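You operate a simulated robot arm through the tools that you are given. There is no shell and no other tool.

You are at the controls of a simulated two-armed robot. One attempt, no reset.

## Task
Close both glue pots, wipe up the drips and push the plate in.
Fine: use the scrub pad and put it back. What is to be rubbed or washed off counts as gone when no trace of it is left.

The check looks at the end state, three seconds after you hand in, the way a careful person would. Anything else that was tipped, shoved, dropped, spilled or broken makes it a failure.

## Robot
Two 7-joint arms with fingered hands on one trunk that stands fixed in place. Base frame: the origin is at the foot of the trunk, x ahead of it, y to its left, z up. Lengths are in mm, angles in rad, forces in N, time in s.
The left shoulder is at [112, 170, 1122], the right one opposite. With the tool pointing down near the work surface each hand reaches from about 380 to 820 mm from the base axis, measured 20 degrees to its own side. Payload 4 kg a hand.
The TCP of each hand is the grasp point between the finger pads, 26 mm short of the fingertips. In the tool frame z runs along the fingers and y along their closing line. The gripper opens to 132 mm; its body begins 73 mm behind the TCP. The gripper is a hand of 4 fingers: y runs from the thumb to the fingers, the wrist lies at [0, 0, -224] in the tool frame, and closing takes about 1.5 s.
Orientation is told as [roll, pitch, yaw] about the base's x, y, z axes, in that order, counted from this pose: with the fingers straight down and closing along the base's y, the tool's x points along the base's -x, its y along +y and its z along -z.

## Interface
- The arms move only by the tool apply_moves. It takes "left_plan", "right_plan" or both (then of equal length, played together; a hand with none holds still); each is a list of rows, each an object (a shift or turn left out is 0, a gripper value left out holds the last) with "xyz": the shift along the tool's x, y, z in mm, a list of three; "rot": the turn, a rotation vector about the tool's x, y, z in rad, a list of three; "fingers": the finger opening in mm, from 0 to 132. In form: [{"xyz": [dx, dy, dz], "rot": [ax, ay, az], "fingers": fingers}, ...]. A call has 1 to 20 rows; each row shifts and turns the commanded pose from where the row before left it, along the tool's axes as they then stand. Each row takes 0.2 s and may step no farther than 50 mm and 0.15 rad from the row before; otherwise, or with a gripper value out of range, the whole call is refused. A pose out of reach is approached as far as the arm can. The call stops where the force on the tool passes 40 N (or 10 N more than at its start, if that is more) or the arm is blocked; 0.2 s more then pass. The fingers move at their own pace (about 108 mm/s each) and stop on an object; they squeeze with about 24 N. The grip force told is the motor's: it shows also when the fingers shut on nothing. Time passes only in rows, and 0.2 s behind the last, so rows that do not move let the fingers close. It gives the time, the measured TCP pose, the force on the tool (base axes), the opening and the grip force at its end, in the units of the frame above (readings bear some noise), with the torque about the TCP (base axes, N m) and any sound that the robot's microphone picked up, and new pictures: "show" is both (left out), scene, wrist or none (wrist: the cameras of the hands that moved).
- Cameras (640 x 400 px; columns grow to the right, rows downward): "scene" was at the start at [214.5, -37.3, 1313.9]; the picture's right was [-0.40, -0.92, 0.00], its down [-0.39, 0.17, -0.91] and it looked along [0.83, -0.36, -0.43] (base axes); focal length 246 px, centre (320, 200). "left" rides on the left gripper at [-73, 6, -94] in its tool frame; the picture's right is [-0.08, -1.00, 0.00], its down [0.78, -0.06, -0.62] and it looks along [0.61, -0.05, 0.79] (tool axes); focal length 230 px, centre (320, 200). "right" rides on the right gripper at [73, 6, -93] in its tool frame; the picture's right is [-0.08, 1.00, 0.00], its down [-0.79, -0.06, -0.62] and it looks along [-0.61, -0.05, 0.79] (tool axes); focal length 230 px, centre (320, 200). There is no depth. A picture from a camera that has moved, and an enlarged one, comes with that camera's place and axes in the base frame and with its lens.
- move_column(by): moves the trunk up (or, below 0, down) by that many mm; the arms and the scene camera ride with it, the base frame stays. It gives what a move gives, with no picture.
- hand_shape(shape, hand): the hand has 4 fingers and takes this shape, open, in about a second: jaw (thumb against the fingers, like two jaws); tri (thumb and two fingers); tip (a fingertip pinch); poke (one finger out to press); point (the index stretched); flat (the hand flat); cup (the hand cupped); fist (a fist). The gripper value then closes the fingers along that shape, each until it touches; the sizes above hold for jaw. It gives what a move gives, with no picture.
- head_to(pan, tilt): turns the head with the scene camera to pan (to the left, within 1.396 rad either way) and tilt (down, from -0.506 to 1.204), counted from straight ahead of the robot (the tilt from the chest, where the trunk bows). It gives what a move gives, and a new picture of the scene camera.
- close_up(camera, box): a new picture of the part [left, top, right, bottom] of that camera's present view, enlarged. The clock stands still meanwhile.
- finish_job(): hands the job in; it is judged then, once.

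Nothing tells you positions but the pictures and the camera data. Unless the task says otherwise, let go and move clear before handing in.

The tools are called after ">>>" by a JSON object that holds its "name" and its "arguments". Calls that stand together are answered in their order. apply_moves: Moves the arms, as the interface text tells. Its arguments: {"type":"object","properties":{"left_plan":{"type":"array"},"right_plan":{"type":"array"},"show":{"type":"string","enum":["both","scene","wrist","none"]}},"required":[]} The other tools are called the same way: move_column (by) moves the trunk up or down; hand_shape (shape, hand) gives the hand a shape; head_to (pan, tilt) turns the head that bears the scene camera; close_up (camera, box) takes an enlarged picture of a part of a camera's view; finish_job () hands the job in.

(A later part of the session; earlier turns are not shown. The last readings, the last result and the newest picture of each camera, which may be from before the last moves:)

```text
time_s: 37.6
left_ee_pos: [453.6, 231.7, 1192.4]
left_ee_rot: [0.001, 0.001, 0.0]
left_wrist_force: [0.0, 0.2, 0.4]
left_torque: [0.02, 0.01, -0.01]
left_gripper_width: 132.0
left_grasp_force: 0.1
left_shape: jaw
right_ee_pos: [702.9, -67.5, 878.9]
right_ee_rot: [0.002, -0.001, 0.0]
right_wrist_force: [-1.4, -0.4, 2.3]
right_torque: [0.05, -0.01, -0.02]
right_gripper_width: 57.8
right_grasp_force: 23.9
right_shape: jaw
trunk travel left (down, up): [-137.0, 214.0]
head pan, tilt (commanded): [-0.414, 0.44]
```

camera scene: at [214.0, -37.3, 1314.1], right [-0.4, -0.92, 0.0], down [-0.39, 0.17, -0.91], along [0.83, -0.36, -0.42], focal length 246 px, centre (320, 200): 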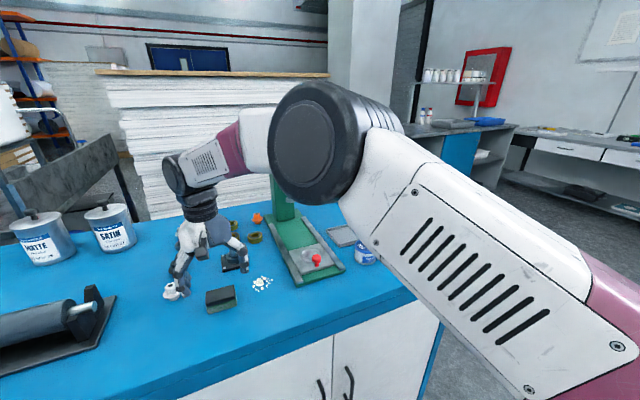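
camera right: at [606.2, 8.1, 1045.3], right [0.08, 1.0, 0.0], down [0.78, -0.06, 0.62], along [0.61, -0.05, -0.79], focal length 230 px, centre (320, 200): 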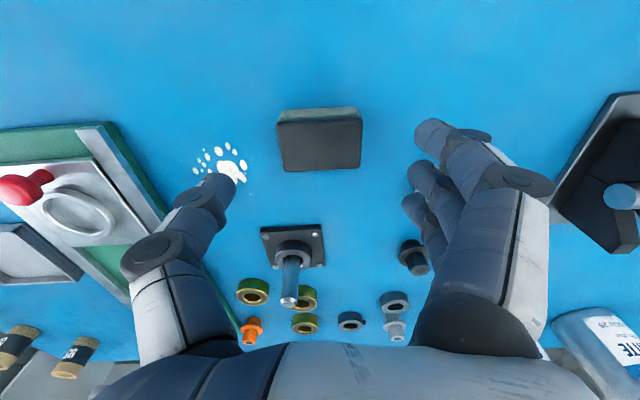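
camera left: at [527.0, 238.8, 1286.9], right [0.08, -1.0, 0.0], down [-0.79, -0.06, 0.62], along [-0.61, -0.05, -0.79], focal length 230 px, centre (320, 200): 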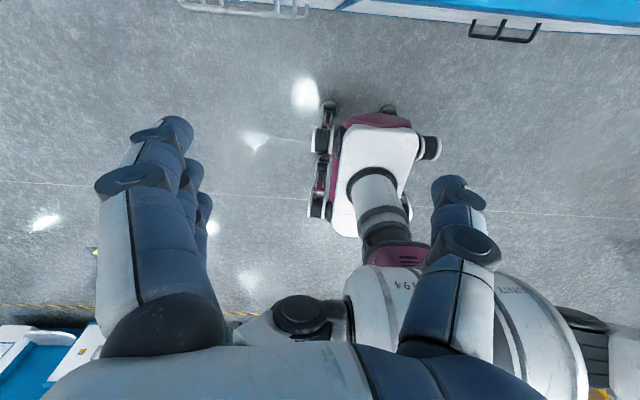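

Just touching the bench. I'll press a little more and begin strokes across the drips.

>>> {"name": "apply_moves", "arguments": {"right_plan": [{"xyz": [0, 0, 1.5]}, {"xyz": [0, -8, 0]}, {"xyz": [0, -8, 0]}, {"xyz": [0, -8, 0]}, {"xyz": [0, -8, 0]}, {"xyz": [0, -7, 0]}, {"xyz": [0, 0, 0]}], "show": "none"}}

>>> {"name": "close_up", "arguments": {"camera": "scene", "box": [190, 240, 300, 320]}}

>>> {"name": "close_up", "arguments": {"camera": "right", "box": [160, 60, 480, 260]}}

```text
time_s: 39.2
left_ee_pos: [453.5, 233.9, 1192.6]
left_ee_rot: [-0.001, -0.001, 0.001]
left_wrist_force: [1.1, -0.3, 0.2]
left_torque: [0.0, -0.02, -0.02]
left_gripper_width: 132.2
left_grasp_force: 0.0
left_shape: jaw
right_ee_pos: [701.6, -105.6, 878.5]
right_ee_rot: [0.002, -0.003, 0.001]
right_wrist_force: [0.9, 7.1, 13.5]
right_torque: [0.39, 0.01, 0.01]
right_gripper_width: 57.8
right_grasp_force: 23.8
right_shape: jaw
trunk travel left (down, up): [-137.0, 214.0]
head pan, tilt (commanded): [-0.414, 0.44]
```

```text
5.00 times, centred on (245, 280) of scene
camera zoom: at [212.9, -36.3, 1314.3], right [-0.4, -0.92, 0.0], down [-0.39, 0.17, -0.91], along [0.83, -0.36, -0.42], focal length 1227 px, centre (695, -200)
```

zoom: 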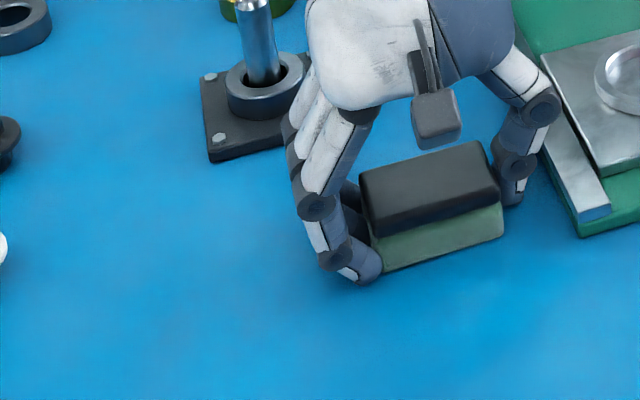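

```text
2.00 times, centred on (320, 160) of right
camera zoom: at [626.4, -101.3, 972.0], right [0.08, 1.0, 0.0], down [0.78, -0.06, 0.62], along [0.62, -0.05, -0.79], focal length 460 px, centre (320, 280)
```

zoom: 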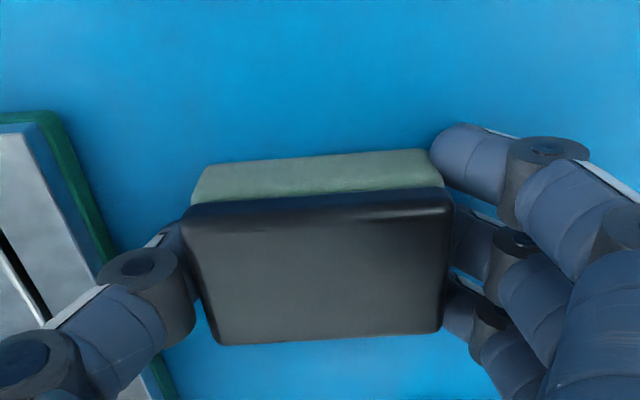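

>>> {"name": "apply_moves", "arguments": {"right_plan": [{"xyz": [-12, 0, 0]}, {"xyz": [0, 15, 0]}, {"xyz": [0, 15, 0]}, {"xyz": [0, 15, 0]}, {"xyz": [-12, 0, 0]}, {"xyz": [0, -15, 0]}, {"xyz": [0, -15, 0]}, {"xyz": [0, -15, 0]}, {"xyz": [-12, 0, 0]}, {"xyz": [0, 15, 0]}, {"xyz": [0, 15, 0]}, {"xyz": [0, 15, 0]}, {"xyz": [-8, 0, 0]}, {"xyz": [0, -15, 0]}, {"xyz": [0, -15, 0]}, {"xyz": [0, -15, 0]}, {"xyz": [0, 0, 0]}], "show": "none"}}

>>> {"name": "close_up", "arguments": {"camera": "scene", "box": [190, 240, 300, 320]}}

>>> {"name": "close_up", "arguments": {"camera": "right", "box": [160, 60, 480, 260]}}

```text
time_s: 42.8
left_ee_pos: [454.9, 232.4, 1192.1]
left_ee_rot: [0.0, -0.002, 0.0]
left_wrist_force: [-0.1, 0.4, 0.0]
left_torque: [-0.03, -0.01, 0.0]
left_gripper_width: 131.9
left_grasp_force: 0.0
left_shape: jaw
right_ee_pos: [745.8, -106.4, 878.8]
right_ee_rot: [0.002, -0.002, 0.001]
right_wrist_force: [-0.1, 6.1, 11.7]
right_torque: [0.23, 0.01, -0.04]
right_gripper_width: 57.5
right_grasp_force: 24.1
right_shape: jaw
trunk travel left (down, up): [-137.0, 214.0]
head pan, tilt (commanded): [-0.414, 0.44]
```

```text
5.00 times, centred on (245, 280) of scene
camera zoom: at [213.2, -36.5, 1314.2], right [-0.4, -0.92, 0.0], down [-0.39, 0.17, -0.91], along [0.83, -0.36, -0.42], focal length 1227 px, centre (695, -200)
```

zoom: 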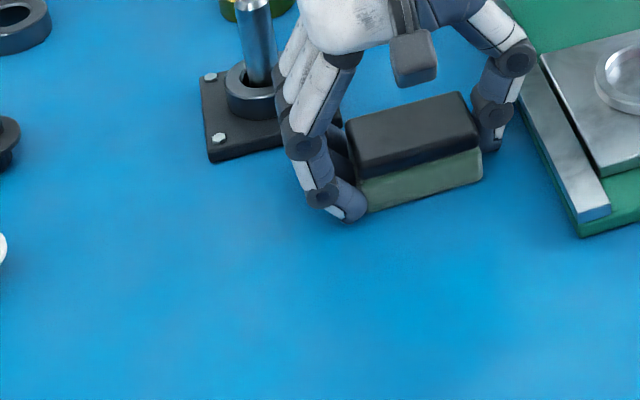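

```text
2.00 times, centred on (320, 160) of right
camera zoom: at [670.4, -101.5, 971.7], right [0.08, 1.0, 0.0], down [0.78, -0.06, 0.62], along [0.62, -0.05, -0.79], focal length 460 px, centre (320, 280)
```

zoom: 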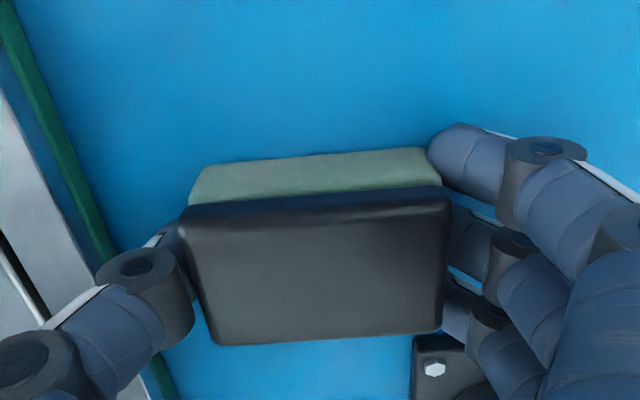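

The strokes covered the whole patch. I'll lift off and move back toward the pad's place to inspect the bench.

>>> {"name": "apply_moves", "arguments": {"right_plan": [{"xyz": [0, 0, -12]}, {"xyz": [0, 0, -15]}, {"xyz": [20, 5, 0]}, {"xyz": [20, 25, 0]}, {"xyz": [18, 40, 0]}, {"xyz": [0, 40, 0]}, {"xyz": [0, 0, 0]}], "show": "both"}}

>>> {"name": "close_up", "arguments": {"camera": "scene", "box": [230, 255, 300, 305]}}

>>> {"name": "close_up", "arguments": {"camera": "right", "box": [100, 60, 300, 220]}}

```text
time_s: 44.4
left_ee_pos: [454.9, 232.4, 1193.0]
left_ee_rot: [-0.001, 0.001, 0.0]
left_wrist_force: [0.3, -0.7, 0.5]
left_torque: [-0.01, 0.01, 0.01]
left_gripper_width: 131.9
left_grasp_force: 0.2
left_shape: jaw
right_ee_pos: [685.8, 2.6, 904.7]
right_ee_rot: [0.001, 0.0, 0.0]
right_wrist_force: [0.2, -0.2, -0.1]
right_torque: [0.05, -0.01, -0.02]
right_gripper_width: 57.5
right_grasp_force: 24.1
right_shape: jaw
trunk travel left (down, up): [-137.0, 214.0]
head pan, tilt (commanded): [-0.414, 0.44]
camera scene: at [214.2, -37.4, 1314.0], right [-0.4, -0.92, 0.0], down [-0.39, 0.17, -0.91], along [0.83, -0.36, -0.43], focal length 246 px, centre (320, 200)
camera right: at [612.5, 7.8, 998.0], right [0.08, 1.0, 0.0], down [0.79, -0.06, 0.62], along [0.61, -0.05, -0.79], focal length 230 px, centre (320, 200)
```

scene: 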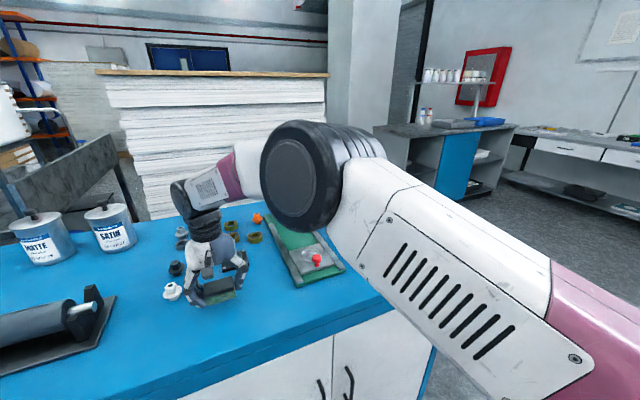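
right: 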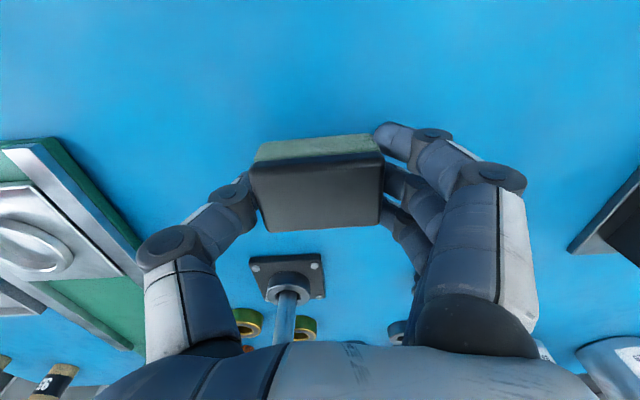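

```text
8.00 times, centred on (265, 280) of scene
camera zoom: at [214.2, -37.4, 1314.0], right [-0.4, -0.92, 0.0], down [-0.39, 0.17, -0.91], along [0.83, -0.36, -0.43], focal length 1964 px, centre (760, -440)
```

zoom: 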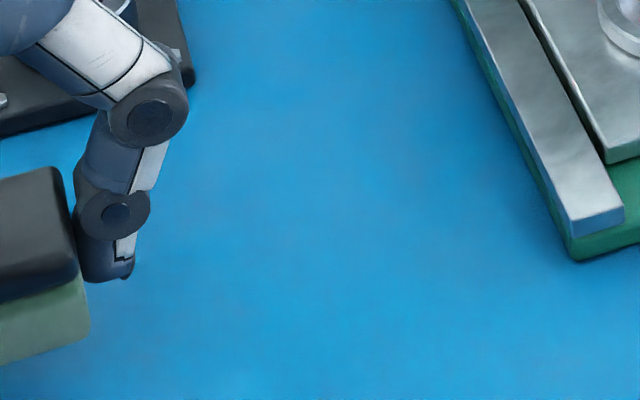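

```text
2.50 times, centred on (200, 140) of right
camera zoom: at [612.5, 7.8, 998.0], right [0.08, 1.0, 0.0], down [0.79, -0.06, 0.62], along [0.61, -0.05, -0.79], focal length 575 px, centre (620, 350)
```

zoom: 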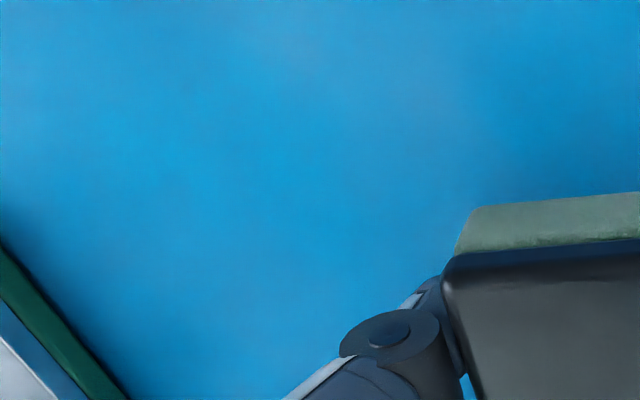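

The bench is clean where the drips were. I'll set the pad back down on its original spot.

>>> {"name": "apply_moves", "arguments": {"right_plan": [{"xyz": [0, 2.5, 10]}, {"xyz": [0, 0, 9]}, {"xyz": [0, 0, 4]}, {"xyz": [0, 0, 1.5]}, {"xyz": [0, 0, 0]}], "show": "none"}}

>>> {"name": "close_up", "arguments": {"camera": "scene", "box": [170, 250, 280, 330]}}

>>> {"name": "close_up", "arguments": {"camera": "right", "box": [200, 80, 440, 260]}}

```text
time_s: 45.6
left_ee_pos: [455.6, 232.9, 1192.0]
left_ee_rot: [0.0, 0.002, 0.0]
left_wrist_force: [-0.4, 0.0, 1.5]
left_torque: [0.0, -0.01, 0.0]
left_gripper_width: 132.0
left_grasp_force: 0.0
left_shape: jaw
right_ee_pos: [687.0, 5.4, 879.5]
right_ee_rot: [0.002, 0.0, 0.0]
right_wrist_force: [-0.5, -1.1, -0.4]
right_torque: [0.0, -0.03, 0.02]
right_gripper_width: 57.7
right_grasp_force: 24.4
right_shape: jaw
trunk travel left (down, up): [-137.0, 214.0]
head pan, tilt (commanded): [-0.414, 0.44]
```

```text
5.00 times, centred on (225, 290) of scene
camera zoom: at [214.5, -37.3, 1313.9], right [-0.4, -0.92, 0.0], down [-0.39, 0.17, -0.91], along [0.83, -0.36, -0.43], focal length 1227 px, centre (795, -250)
```

zoom: 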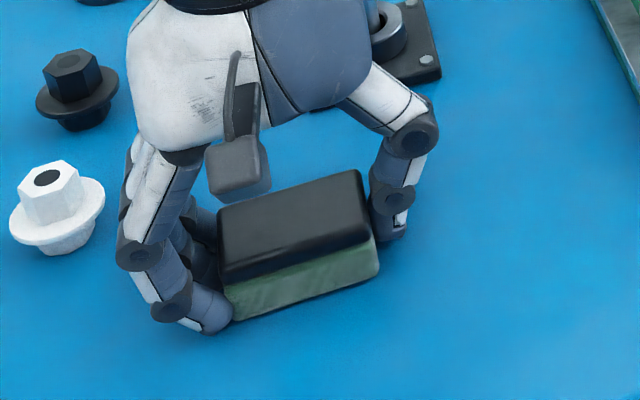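

```text
2.22 times, centred on (320, 170) of right
camera zoom: at [613.1, 10.2, 973.6], right [0.08, 1.0, 0.0], down [0.79, -0.06, 0.62], along [0.61, -0.05, -0.79], focal length 511 px, centre (320, 267)
```

zoom: 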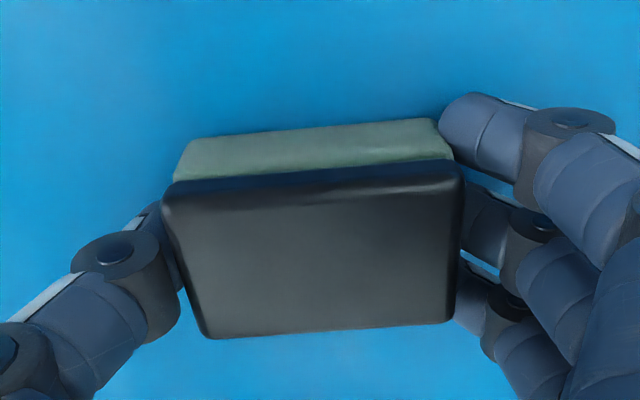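

>>> {"name": "apply_moves", "arguments": {"right_plan": [{"xyz": [1.5, -1, 0], "rot": [0, 0, 0.04]}, {"xyz": [0, 0, 0.7]}, {"xyz": [0, 0, 0], "fingers": 65}, {"xyz": [0, 0, 0], "fingers": 84}, {"xyz": [0, 0, 0]}], "show": "none"}}

>>> {"name": "close_up", "arguments": {"camera": "scene", "box": [170, 250, 280, 330]}}

>>> {"name": "close_up", "arguments": {"camera": "right", "box": [200, 80, 440, 260]}}

```text
time_s: 46.8
left_ee_pos: [454.9, 231.9, 1192.7]
left_ee_rot: [0.001, 0.0, 0.0]
left_wrist_force: [-0.8, 0.1, 0.6]
left_torque: [0.01, 0.0, 0.02]
left_gripper_width: 131.9
left_grasp_force: 0.1
left_shape: jaw
right_ee_pos: [685.7, 4.8, 878.9]
right_ee_rot: [0.002, 0.001, -0.041]
right_wrist_force: [0.1, -0.8, 0.9]
right_torque: [0.04, -0.01, 0.01]
right_gripper_width: 83.6
right_grasp_force: 0.0
right_shape: jaw
trunk travel left (down, up): [-137.0, 214.0]
head pan, tilt (commanded): [-0.414, 0.44]
```

```text
5.00 times, centred on (225, 290) of scene
camera zoom: at [214.4, -37.3, 1313.9], right [-0.4, -0.92, 0.0], down [-0.39, 0.17, -0.91], along [0.83, -0.36, -0.43], focal length 1227 px, centre (795, -250)
```

zoom: 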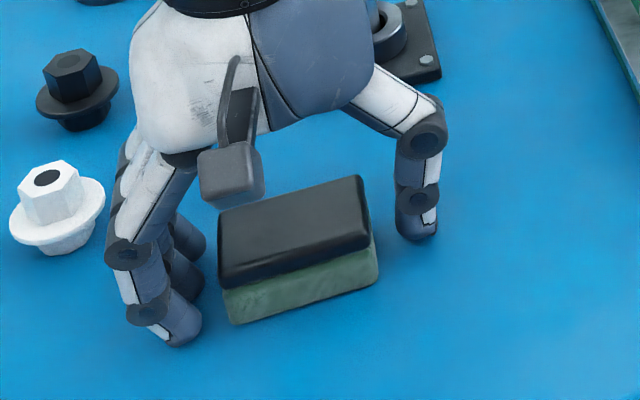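

```text
2.22 times, centred on (320, 170) of right
camera zoom: at [611.6, 12.1, 972.8], right [0.12, 0.99, 0.0], down [0.78, -0.09, 0.62], along [0.61, -0.07, -0.79], focal length 511 px, centre (320, 267)
```

zoom: 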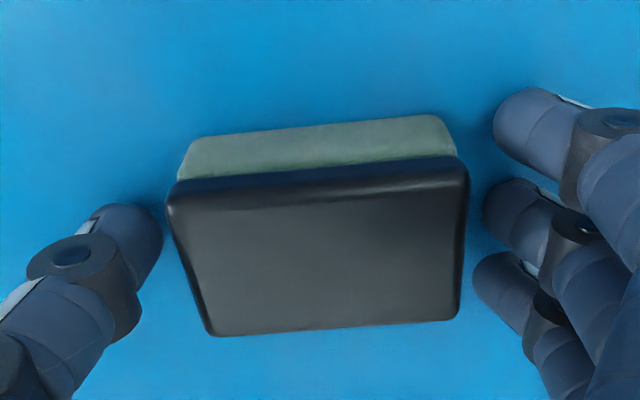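

The pad is back in place within a millimetre or two. I'll rise straight up and look over the bench again.

>>> {"name": "apply_moves", "arguments": {"right_plan": [{"xyz": [0, 0, -15]}, {"xyz": [0, 0, -30]}, {"xyz": [0, 0, -40], "rot": [0, 0, -0.04]}, {"xyz": [0, 0, -45]}, {"xyz": [45, -20, 0]}, {"xyz": [40, -30, 0]}, {"xyz": [0, -48, 0]}, {"xyz": [0, -48, 0]}, {"xyz": [0, 0, 0]}], "show": "both"}}

>>> {"name": "close_up", "arguments": {"camera": "scene", "box": [160, 200, 320, 320]}}

>>> {"name": "close_up", "arguments": {"camera": "right", "box": [200, 60, 480, 240]}}

```text
time_s: 48.8
left_ee_pos: [454.8, 231.9, 1192.2]
left_ee_rot: [0.001, 0.0, 0.0]
left_wrist_force: [0.5, -0.3, -0.6]
left_torque: [0.0, -0.02, 0.04]
left_gripper_width: 132.0
left_grasp_force: 0.0
left_shape: jaw
right_ee_pos: [599.8, -143.1, 1008.8]
right_ee_rot: [0.002, 0.0, 0.001]
right_wrist_force: [-0.3, 0.3, 0.0]
right_torque: [0.0, -0.02, -0.01]
right_gripper_width: 83.3
right_grasp_force: 0.1
right_shape: jaw
trunk travel left (down, up): [-137.0, 214.0]
head pan, tilt (commanded): [-0.414, 0.44]
camera scene: at [214.7, -37.0, 1313.8], right [-0.4, -0.92, 0.0], down [-0.39, 0.17, -0.91], along [0.83, -0.36, -0.43], focal length 246 px, centre (320, 200)
camera right: at [526.3, -138.4, 1102.6], right [0.08, 1.0, 0.0], down [0.79, -0.06, 0.62], along [0.61, -0.05, -0.79], focal length 230 px, centre (320, 200)
```

scene: 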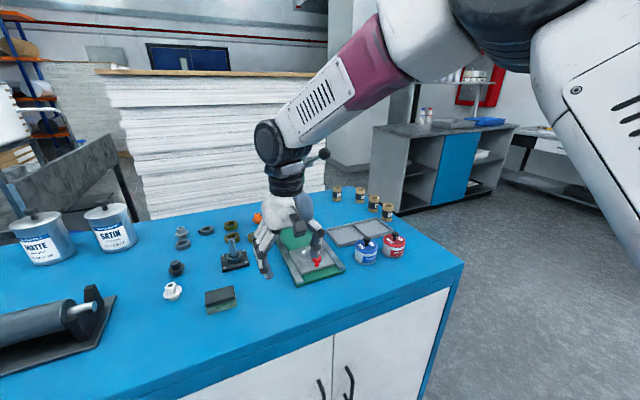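
right: 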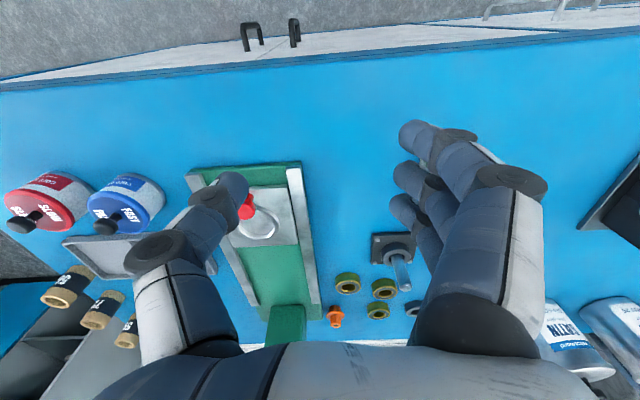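

```text
3.33 times, centred on (240, 260) of scene
camera zoom: at [214.7, -37.0, 1313.8], right [-0.4, -0.92, 0.0], down [-0.39, 0.17, -0.91], along [0.83, -0.36, -0.43], focal length 818 px, centre (587, 0)
```

zoom: 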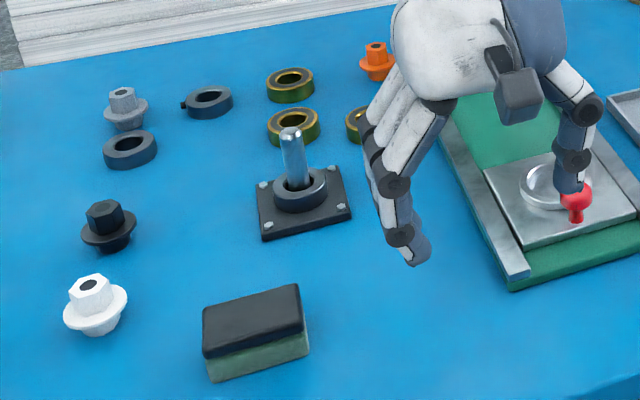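

```text
2.22 times, centred on (340, 150) of right
camera zoom: at [526.3, -138.4, 1102.6], right [0.08, 1.0, 0.0], down [0.79, -0.06, 0.62], along [0.61, -0.05, -0.79], focal length 511 px, centre (276, 311)
```

zoom: 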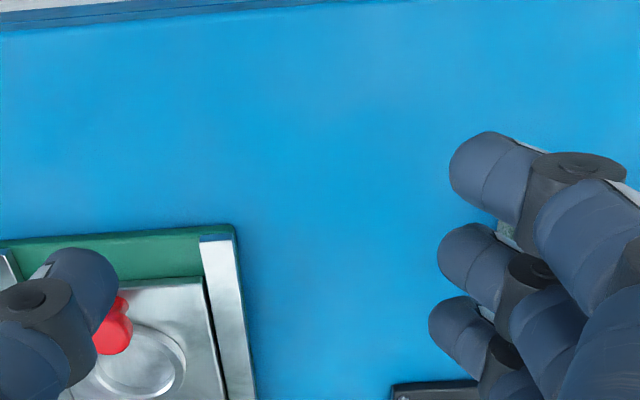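

The bench is clean and the pad is back. Next is the sliding plate with the red knob in the press. I'll move the right hand in front of it for a closer look at the knob and rails.

>>> {"name": "apply_moves", "arguments": {"right_plan": [{"xyz": [10, -33, 0], "fingers": 132}, {"xyz": [10, -33, 0]}, {"xyz": [0, -33, 0]}, {"xyz": [0, 0, 0]}], "show": "both"}}

>>> {"name": "close_up", "arguments": {"camera": "scene", "box": [260, 140, 360, 300]}}

>>> {"name": "close_up", "arguments": {"camera": "right", "box": [220, 80, 420, 280]}}

```text
time_s: 49.8
left_ee_pos: [455.0, 233.3, 1192.9]
left_ee_rot: [0.0, 0.0, 0.0]
left_wrist_force: [0.6, -0.2, -0.7]
left_torque: [0.02, -0.02, 0.0]
left_gripper_width: 132.0
left_grasp_force: 0.0
left_shape: jaw
right_ee_pos: [579.4, -241.8, 1009.0]
right_ee_rot: [0.003, 0.002, 0.0]
right_wrist_force: [-0.1, 0.0, -0.4]
right_torque: [-0.04, 0.02, -0.01]
right_gripper_width: 132.0
right_grasp_force: 0.1
right_shape: jaw
trunk travel left (down, up): [-137.0, 214.0]
head pan, tilt (commanded): [-0.414, 0.44]
camera scene: at [214.4, -37.0, 1313.9], right [-0.4, -0.92, 0.0], down [-0.39, 0.17, -0.91], along [0.83, -0.36, -0.43], focal length 246 px, centre (320, 200)
camera right: at [506.3, -236.6, 1102.1], right [0.08, 1.0, 0.0], down [0.79, -0.06, 0.62], along [0.61, -0.05, -0.79], focal length 230 px, centre (320, 200)
```

scene: 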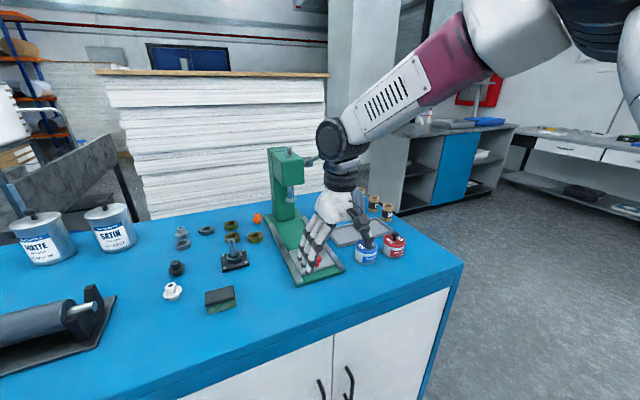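
right: 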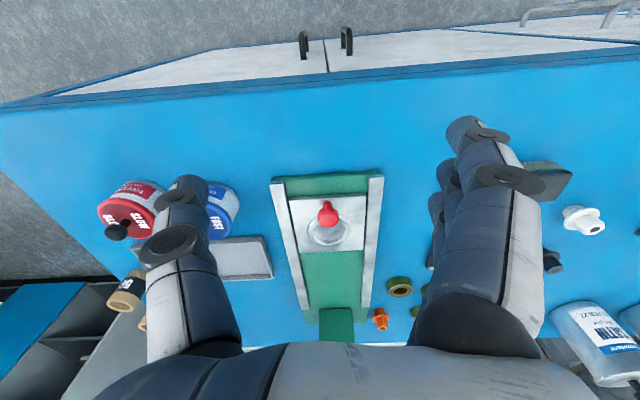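

```text
2.50 times, centred on (310, 220) of scene
camera zoom: at [214.4, -37.0, 1313.9], right [-0.4, -0.92, 0.0], down [-0.39, 0.17, -0.91], along [0.83, -0.36, -0.43], focal length 614 px, centre (345, 150)
```

zoom: 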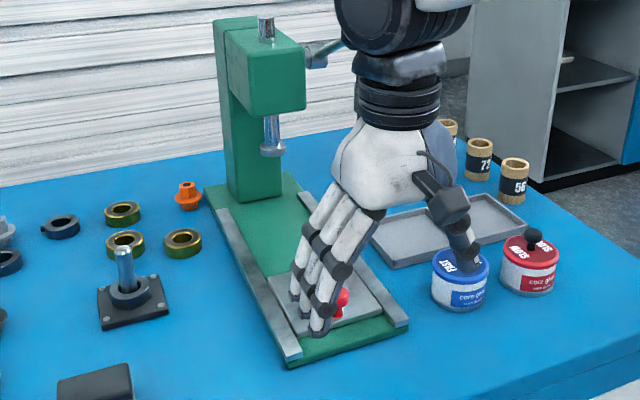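

```text
2.00 times, centred on (320, 180) of right
camera zoom: at [506.3, -236.6, 1102.1], right [0.08, 1.0, 0.0], down [0.79, -0.06, 0.62], along [0.61, -0.05, -0.79], focal length 460 px, centre (320, 240)
```

zoom: 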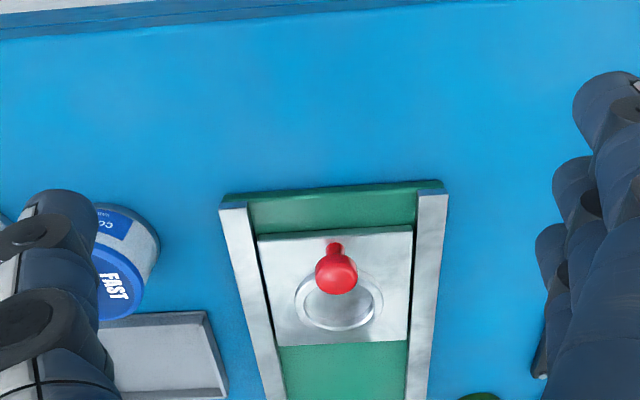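

The knob ball is at about (697,-242,890) and the plate must slide about 168 mm in +x to sit under the ram. I'll close the hand and tilt it about 25° forward for reach, then use the fingers as a bar against the knob.

>>> {"name": "apply_moves", "arguments": {"right_plan": [{"xyz": [0, 0, 0], "fingers": 0}, {"xyz": [0, 0, 0], "rot": [0, -0.145, 0]}, {"xyz": [0, 0, 0], "rot": [0, -0.145, 0]}, {"xyz": [0, 0, 0], "rot": [0, -0.146, 0]}, {"xyz": [0, 0, 0]}, {"xyz": [0, 0, 0]}, {"xyz": [0, 0, 0]}, {"xyz": [0, 0, 0]}], "show": "both"}}

>>> {"name": "close_up", "arguments": {"camera": "scene", "box": [260, 180, 360, 300]}}

>>> {"name": "close_up", "arguments": {"camera": "right", "box": [220, 80, 420, 280]}}

```text
time_s: 51.6
left_ee_pos: [455.3, 230.1, 1191.2]
left_ee_rot: [-0.001, 0.0, 0.0]
left_wrist_force: [0.6, -0.5, -0.1]
left_torque: [0.01, -0.01, 0.0]
left_gripper_width: 131.8
left_grasp_force: 0.1
left_shape: jaw
right_ee_pos: [580.8, -240.9, 1008.8]
right_ee_rot: [0.003, -0.436, 0.001]
right_wrist_force: [-0.2, -0.1, 0.3]
right_torque: [-0.01, 0.03, 0.0]
right_gripper_width: 0.0
right_grasp_force: 23.7
right_shape: jaw
trunk travel left (down, up): [-137.0, 214.0]
head pan, tilt (commanded): [-0.414, 0.44]
camera scene: at [214.4, -37.3, 1313.9], right [-0.4, -0.92, 0.0], down [-0.39, 0.17, -0.91], along [0.83, -0.36, -0.43], focal length 246 px, centre (320, 200)
camera right: at [474.0, -236.2, 1062.6], right [0.07, 1.0, 0.03], down [0.45, -0.06, 0.89], along [0.89, -0.05, -0.45], focal length 230 px, centre (320, 200)
```

scene: 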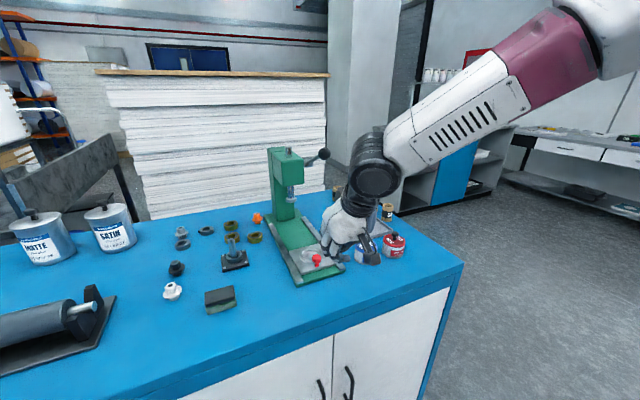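
right: 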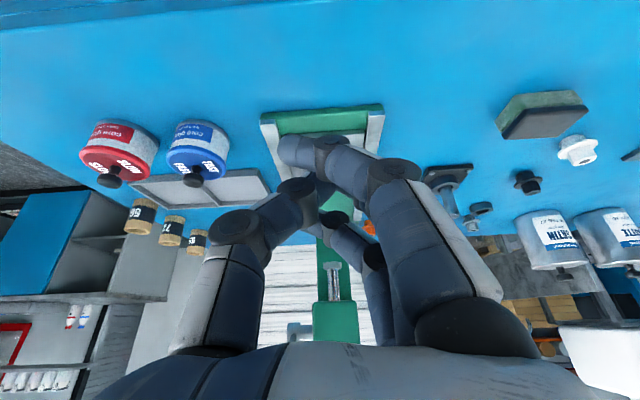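

```text
3.33 times, centred on (310, 240) of scene
camera zoom: at [214.4, -37.3, 1313.9], right [-0.4, -0.92, 0.0], down [-0.39, 0.17, -0.91], along [0.83, -0.36, -0.43], focal length 818 px, centre (353, 67)
```

zoom: 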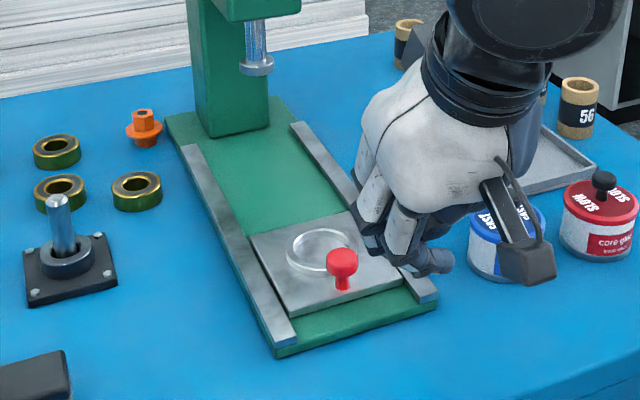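

```text
2.00 times, centred on (320, 180) of right
camera zoom: at [474.0, -236.2, 1062.6], right [0.07, 1.0, 0.03], down [0.45, -0.06, 0.89], along [0.89, -0.05, -0.45], focal length 460 px, centre (320, 240)
```

zoom: 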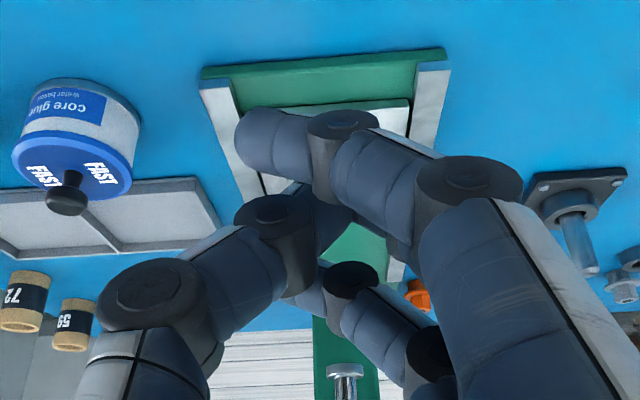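

>>> {"name": "apply_moves", "arguments": {"right_plan": [{"xyz": [8.8, -0.4, 33.8]}, {"xyz": [8.8, -0.4, 33.8]}, {"xyz": [8.7, -0.4, 33.8]}, {"xyz": [0, 0, 0]}], "show": "wrist"}}

>>> {"name": "close_up", "arguments": {"camera": "scene", "box": [280, 210, 380, 300]}}

>>> {"name": "close_up", "arguments": {"camera": "right", "box": [220, 80, 420, 280]}}

```text
time_s: 52.6
left_ee_pos: [453.7, 230.5, 1193.7]
left_ee_rot: [0.0, -0.001, 0.001]
left_wrist_force: [0.1, 0.8, -0.2]
left_torque: [0.0, -0.01, 0.03]
left_gripper_width: 131.9
left_grasp_force: 0.0
left_shape: jaw
right_ee_pos: [598.6, -242.3, 905.3]
right_ee_rot: [0.003, -0.438, -0.001]
right_wrist_force: [-0.3, 0.5, -0.1]
right_torque: [0.01, -0.01, -0.02]
right_gripper_width: 0.0
right_grasp_force: 23.6
right_shape: jaw
trunk travel left (down, up): [-137.0, 214.0]
head pan, tilt (commanded): [-0.414, 0.44]
camera right: at [492.2, -237.5, 959.6], right [0.07, 1.0, 0.03], down [0.45, -0.06, 0.89], along [0.89, -0.05, -0.45], focal length 230 px, centre (320, 200)
```

right: 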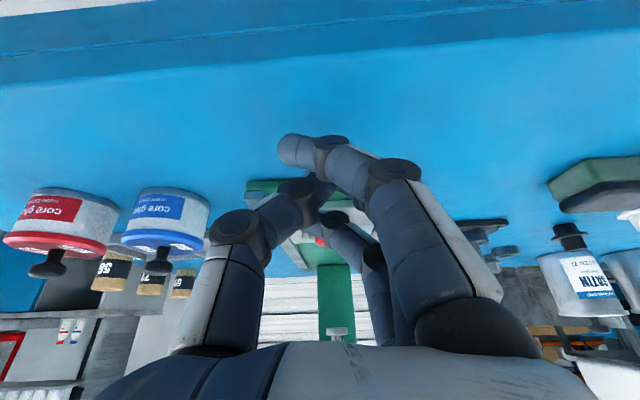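

```text
4.44 times, centred on (330, 255) of scene
camera zoom: at [213.6, -37.5, 1314.2], right [-0.4, -0.92, 0.0], down [-0.39, 0.17, -0.91], along [0.83, -0.36, -0.42], focal length 1091 px, centre (276, -44)
```

zoom: 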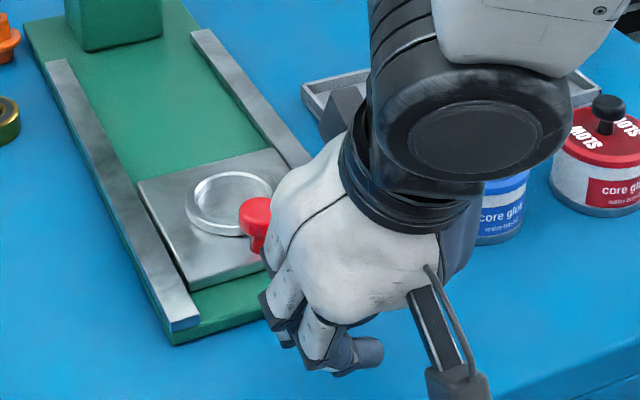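

```text
2.00 times, centred on (320, 180) of right
camera zoom: at [492.2, -237.5, 959.6], right [0.07, 1.0, 0.03], down [0.45, -0.06, 0.89], along [0.89, -0.05, -0.45], focal length 460 px, centre (320, 240)
```

zoom: 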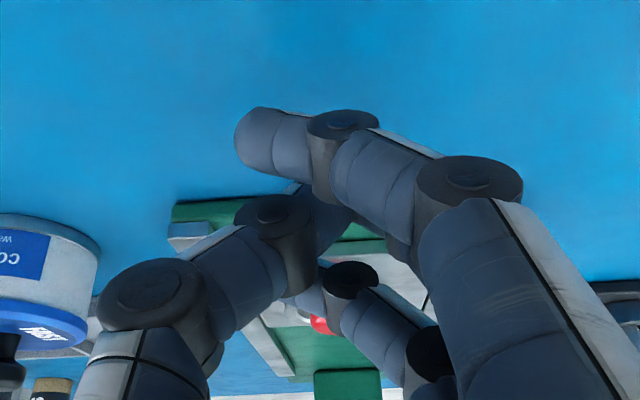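

>>> {"name": "apply_moves", "arguments": {"right_plan": [{"xyz": [-10.9, 0, 5.1]}, {"xyz": [-10.9, 0, 5.1]}, {"xyz": [-9, 0, 4.2]}, {"xyz": [-9, 0, 4.2]}, {"xyz": [0, 0, 0]}], "show": "none"}}

>>> {"name": "close_up", "arguments": {"camera": "scene", "box": [270, 200, 380, 300]}}

>>> {"name": "close_up", "arguments": {"camera": "right", "box": [220, 80, 420, 280]}}

```text
time_s: 53.8
left_ee_pos: [454.4, 232.0, 1193.8]
left_ee_rot: [-0.001, 0.0, 0.001]
left_wrist_force: [0.3, 0.3, -0.1]
left_torque: [0.02, 0.02, 0.0]
left_gripper_width: 132.1
left_grasp_force: 0.0
left_shape: jaw
right_ee_pos: [642.4, -242.7, 905.9]
right_ee_rot: [0.002, -0.437, 0.001]
right_wrist_force: [-1.1, -1.2, 0.0]
right_torque: [0.0, -0.01, 0.01]
right_gripper_width: 0.0
right_grasp_force: 23.9
right_shape: jaw
trunk travel left (down, up): [-137.0, 214.0]
head pan, tilt (commanded): [-0.414, 0.44]
```

```text
4.00 times, centred on (325, 250) of scene
camera zoom: at [214.3, -37.2, 1313.9], right [-0.4, -0.92, 0.0], down [-0.39, 0.17, -0.91], along [0.83, -0.36, -0.43], focal length 982 px, centre (300, 0)
```

zoom: 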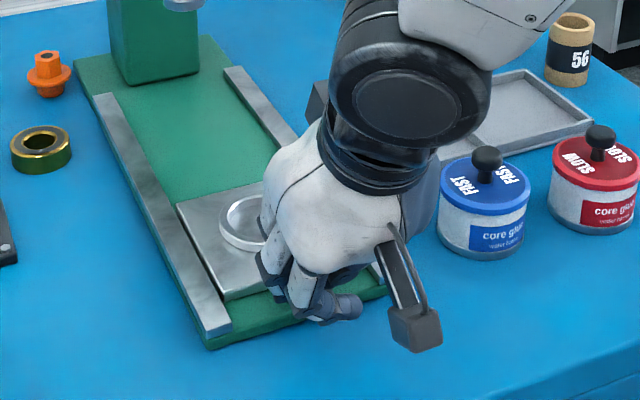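

```text
2.00 times, centred on (320, 180) of right
camera zoom: at [537.1, -237.1, 959.9], right [0.07, 1.0, 0.03], down [0.45, -0.06, 0.89], along [0.89, -0.05, -0.45], focal length 460 px, centre (320, 240)
```

zoom: 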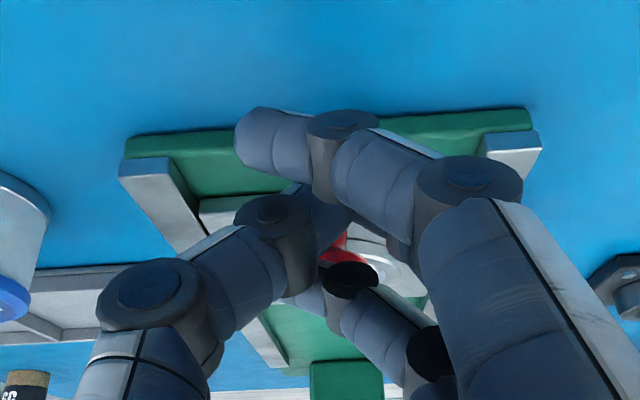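

>>> {"name": "apply_moves", "arguments": {"right_plan": [{"xyz": [-5.4, 0, 2.5]}, {"xyz": [-5.4, 0, 2.5]}, {"xyz": [0, 0, 0]}], "show": "none"}}

>>> {"name": "close_up", "arguments": {"camera": "scene", "box": [270, 200, 380, 300]}}

>>> {"name": "close_up", "arguments": {"camera": "right", "box": [260, 120, 400, 240]}}

```text
time_s: 54.6
left_ee_pos: [454.6, 232.2, 1192.0]
left_ee_rot: [0.001, 0.0, -0.001]
left_wrist_force: [0.2, -0.5, 0.5]
left_torque: [-0.03, 0.02, 0.0]
left_gripper_width: 131.8
left_grasp_force: 0.1
left_shape: jaw
right_ee_pos: [656.1, -242.0, 906.4]
right_ee_rot: [0.002, -0.436, 0.002]
right_wrist_force: [1.3, 0.1, 0.3]
right_torque: [-0.02, 0.0, -0.02]
right_gripper_width: 0.1
right_grasp_force: 24.6
right_shape: jaw
trunk travel left (down, up): [-137.0, 214.0]
head pan, tilt (commanded): [-0.414, 0.44]
```

```text
4.00 times, centred on (325, 250) of scene
camera zoom: at [214.4, -37.3, 1313.9], right [-0.4, -0.92, 0.0], down [-0.39, 0.17, -0.91], along [0.83, -0.36, -0.43], focal length 982 px, centre (300, 0)
```

zoom: 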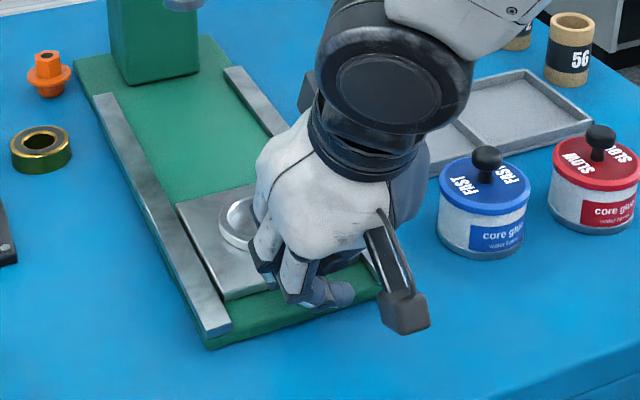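

```text
3.33 times, centred on (330, 180) of right
camera zoom: at [549.0, -237.3, 960.2], right [0.07, 1.0, 0.03], down [0.45, -0.06, 0.89], along [0.89, -0.05, -0.45], focal length 767 px, centre (287, 267)
```

zoom: 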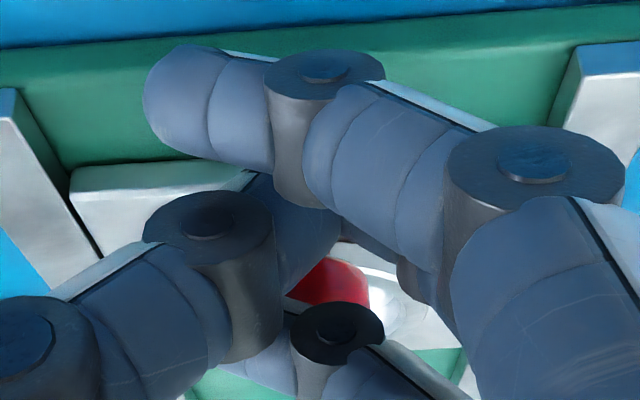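

The far finger is riding slightly above the knob centre, so I'll back off, lower about 11 mm, and push again.

>>> {"name": "apply_moves", "arguments": {"right_plan": [{"xyz": [10.9, 0, -5.1]}, {"xyz": [9, 0, -4.2]}, {"xyz": [4.6, 0, 10]}, {"xyz": [0, 0, 0]}], "show": "none"}}

>>> {"name": "close_up", "arguments": {"camera": "right", "box": [260, 120, 400, 240]}}

>>> {"name": "close_up", "arguments": {"camera": "scene", "box": [270, 200, 380, 300]}}

```text
time_s: 55.6
left_ee_pos: [454.5, 231.0, 1193.1]
left_ee_rot: [0.0, -0.001, 0.0]
left_wrist_force: [0.4, -0.5, -0.5]
left_torque: [0.0, 0.02, -0.02]
left_gripper_width: 131.9
left_grasp_force: 0.1
left_shape: jaw
right_ee_pos: [634.0, -242.4, 894.9]
right_ee_rot: [0.002, -0.436, -0.001]
right_wrist_force: [-0.2, 0.7, 0.6]
right_torque: [-0.01, -0.01, 0.03]
right_gripper_width: 0.0
right_grasp_force: 24.0
right_shape: jaw
trunk travel left (down, up): [-137.0, 214.0]
head pan, tilt (commanded): [-0.414, 0.44]
```

```text
3.33 times, centred on (330, 180) of right
camera zoom: at [526.9, -237.4, 949.1], right [0.07, 1.0, 0.03], down [0.45, -0.06, 0.89], along [0.89, -0.05, -0.45], focal length 767 px, centre (287, 267)
```

zoom: 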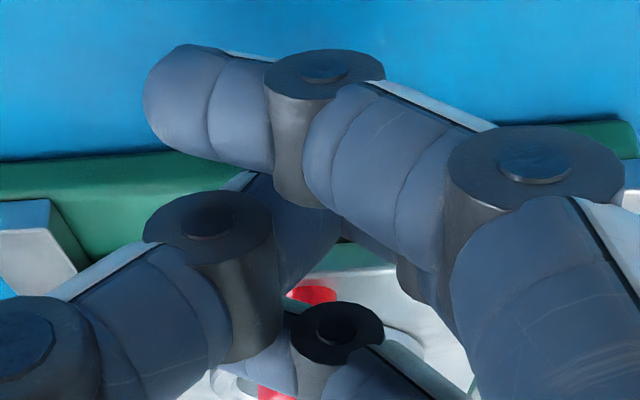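

```text
4.00 times, centred on (325, 250) of scene
camera zoom: at [214.1, -37.3, 1314.0], right [-0.4, -0.92, 0.0], down [-0.39, 0.17, -0.91], along [0.83, -0.36, -0.43], focal length 982 px, centre (300, 0)
```

zoom: 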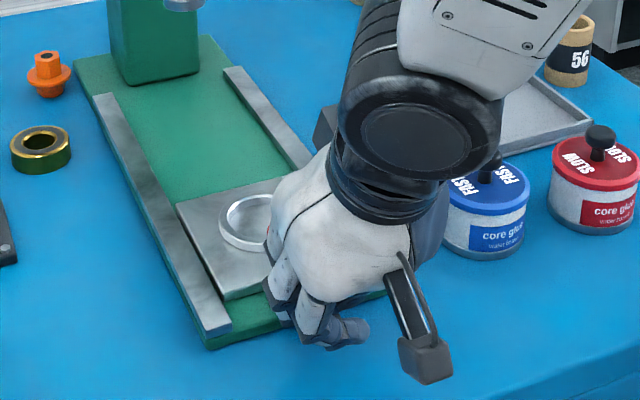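

Now the far finger lines up with the knob height. Pushing forward in small steps.

>>> {"name": "apply_moves", "arguments": {"right_plan": [{"xyz": [-5.4, 0, 2.5]}, {"xyz": [-5.4, 0, 2.5]}, {"xyz": [-5.4, 0, 2.5]}, {"xyz": [-5.4, 0, 2.5]}, {"xyz": [0, 0, 0]}], "show": "none"}}

>>> {"name": "close_up", "arguments": {"camera": "right", "box": [260, 120, 400, 240]}}

>>> {"name": "close_up", "arguments": {"camera": "scene", "box": [270, 200, 380, 300]}}

```text
time_s: 56.8
left_ee_pos: [454.8, 231.5, 1194.1]
left_ee_rot: [0.001, 0.0, 0.002]
left_wrist_force: [0.3, 0.0, 0.0]
left_torque: [-0.02, 0.0, -0.04]
left_gripper_width: 131.8
left_grasp_force: 0.0
left_shape: jaw
right_ee_pos: [656.7, -242.3, 894.6]
right_ee_rot: [0.002, -0.438, 0.001]
right_wrist_force: [-2.7, 0.0, 0.0]
right_torque: [0.0, 0.03, -0.02]
right_gripper_width: 0.2
right_grasp_force: 24.5
right_shape: jaw
trunk travel left (down, up): [-137.0, 214.0]
head pan, tilt (commanded): [-0.414, 0.44]
```

```text
3.33 times, centred on (330, 180) of right
camera zoom: at [550.5, -236.8, 948.9], right [0.07, 1.0, 0.03], down [0.45, -0.06, 0.89], along [0.89, -0.05, -0.45], focal length 767 px, centre (287, 267)
```

zoom: 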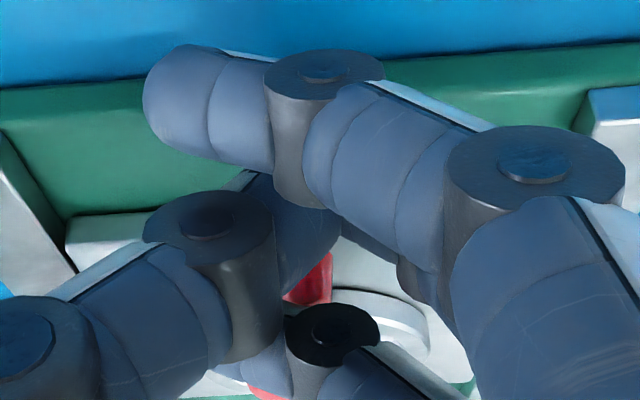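

```text
4.00 times, centred on (325, 250) of scene
camera zoom: at [214.2, -37.3, 1313.9], right [-0.4, -0.92, 0.0], down [-0.39, 0.17, -0.91], along [0.83, -0.36, -0.43], focal length 982 px, centre (300, 0)
```

zoom: 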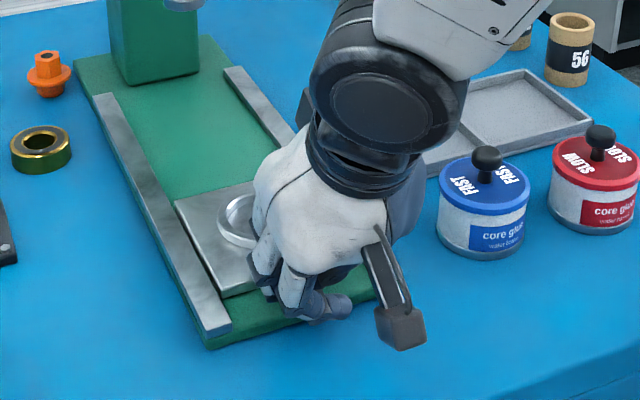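

The plate has started to slide. I'll continue.

>>> {"name": "apply_moves", "arguments": {"right_plan": [{"xyz": [-9.1, 0, 4.2]}, {"xyz": [-9.1, 0, 4.2]}, {"xyz": [-9.1, 0, 4.2]}, {"xyz": [-9.1, 0, 4.2]}, {"xyz": [-9.1, 0, 4.2]}, {"xyz": [-9.1, 0, 4.2]}, {"xyz": [0, 0, 0]}], "show": "none"}}

>>> {"name": "close_up", "arguments": {"camera": "right", "box": [220, 100, 420, 260]}}

>>> {"name": "close_up", "arguments": {"camera": "scene", "box": [250, 140, 380, 300]}}

```text
time_s: 58.4
left_ee_pos: [454.6, 231.0, 1192.8]
left_ee_rot: [-0.001, 0.0, 0.0]
left_wrist_force: [-0.5, 0.8, 0.1]
left_torque: [-0.01, 0.02, 0.02]
left_gripper_width: 132.2
left_grasp_force: 0.1
left_shape: jaw
right_ee_pos: [716.5, -240.4, 895.4]
right_ee_rot: [0.003, -0.437, 0.002]
right_wrist_force: [-0.1, -0.5, -0.1]
right_torque: [-0.01, -0.01, -0.01]
right_gripper_width: 0.0
right_grasp_force: 23.5
right_shape: jaw
trunk travel left (down, up): [-137.0, 214.0]
head pan, tilt (commanded): [-0.414, 0.44]
```

```text
2.50 times, centred on (320, 180) of right
camera zoom: at [610.8, -236.6, 949.1], right [0.07, 1.0, 0.03], down [0.45, -0.06, 0.89], along [0.89, -0.05, -0.45], focal length 575 px, centre (320, 250)
```

zoom: 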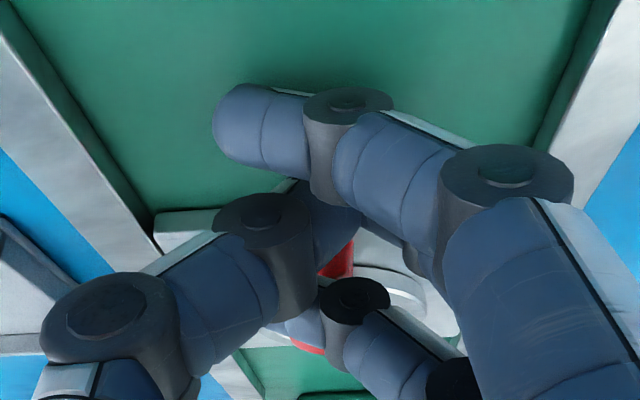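

```text
2.50 times, centred on (315, 220) of scene
camera zoom: at [214.3, -37.2, 1313.9], right [-0.4, -0.92, 0.0], down [-0.39, 0.17, -0.91], along [0.83, -0.36, -0.43], focal length 614 px, centre (332, 150)
```

zoom: 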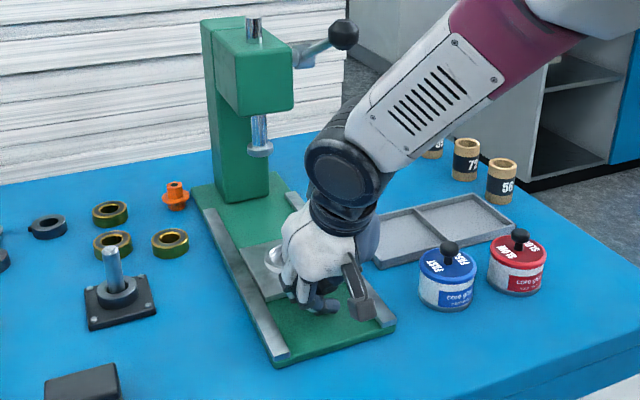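

>>> {"name": "apply_moves", "arguments": {"right_plan": [{"xyz": [-9.1, 0, 4.2]}, {"xyz": [-9.1, 0, 4.2]}, {"xyz": [-9.1, 0, 4.2]}, {"xyz": [-9.1, 0, 4.2]}, {"xyz": [-9.1, 0, 4.2]}, {"xyz": [-9.1, 0, 4.2]}, {"xyz": [0, 0, 0]}], "show": "none"}}

>>> {"name": "close_up", "arguments": {"camera": "right", "box": [220, 100, 420, 260]}}

>>> {"name": "close_up", "arguments": {"camera": "scene", "box": [250, 140, 380, 300]}}

```text
time_s: 60.0
left_ee_pos: [454.0, 232.1, 1193.0]
left_ee_rot: [0.001, 0.0, 0.0]
left_wrist_force: [0.0, 0.0, -0.2]
left_torque: [-0.02, 0.01, 0.04]
left_gripper_width: 131.8
left_grasp_force: 0.0
left_shape: jaw
right_ee_pos: [778.2, -241.4, 894.8]
right_ee_rot: [0.002, -0.436, -0.001]
right_wrist_force: [0.1, -0.6, -0.4]
right_torque: [-0.04, 0.0, 0.03]
right_gripper_width: 0.0
right_grasp_force: 23.5
right_shape: jaw
trunk travel left (down, up): [-137.0, 214.0]
head pan, tilt (commanded): [-0.414, 0.44]
```

```text
2.50 times, centred on (320, 180) of right
camera zoom: at [670.9, -237.2, 949.3], right [0.07, 1.0, 0.03], down [0.45, -0.06, 0.89], along [0.89, -0.05, -0.45], focal length 575 px, centre (320, 250)
```

zoom: 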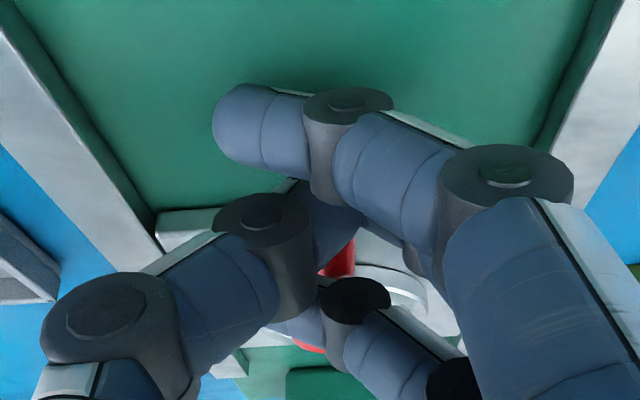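

```text
2.50 times, centred on (315, 220) of scene
camera zoom: at [214.3, -37.3, 1313.9], right [-0.4, -0.92, 0.0], down [-0.39, 0.17, -0.91], along [0.83, -0.36, -0.43], focal length 614 px, centre (332, 150)
```

zoom: 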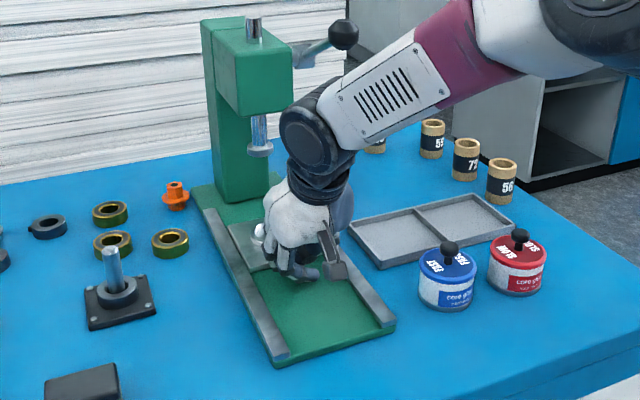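

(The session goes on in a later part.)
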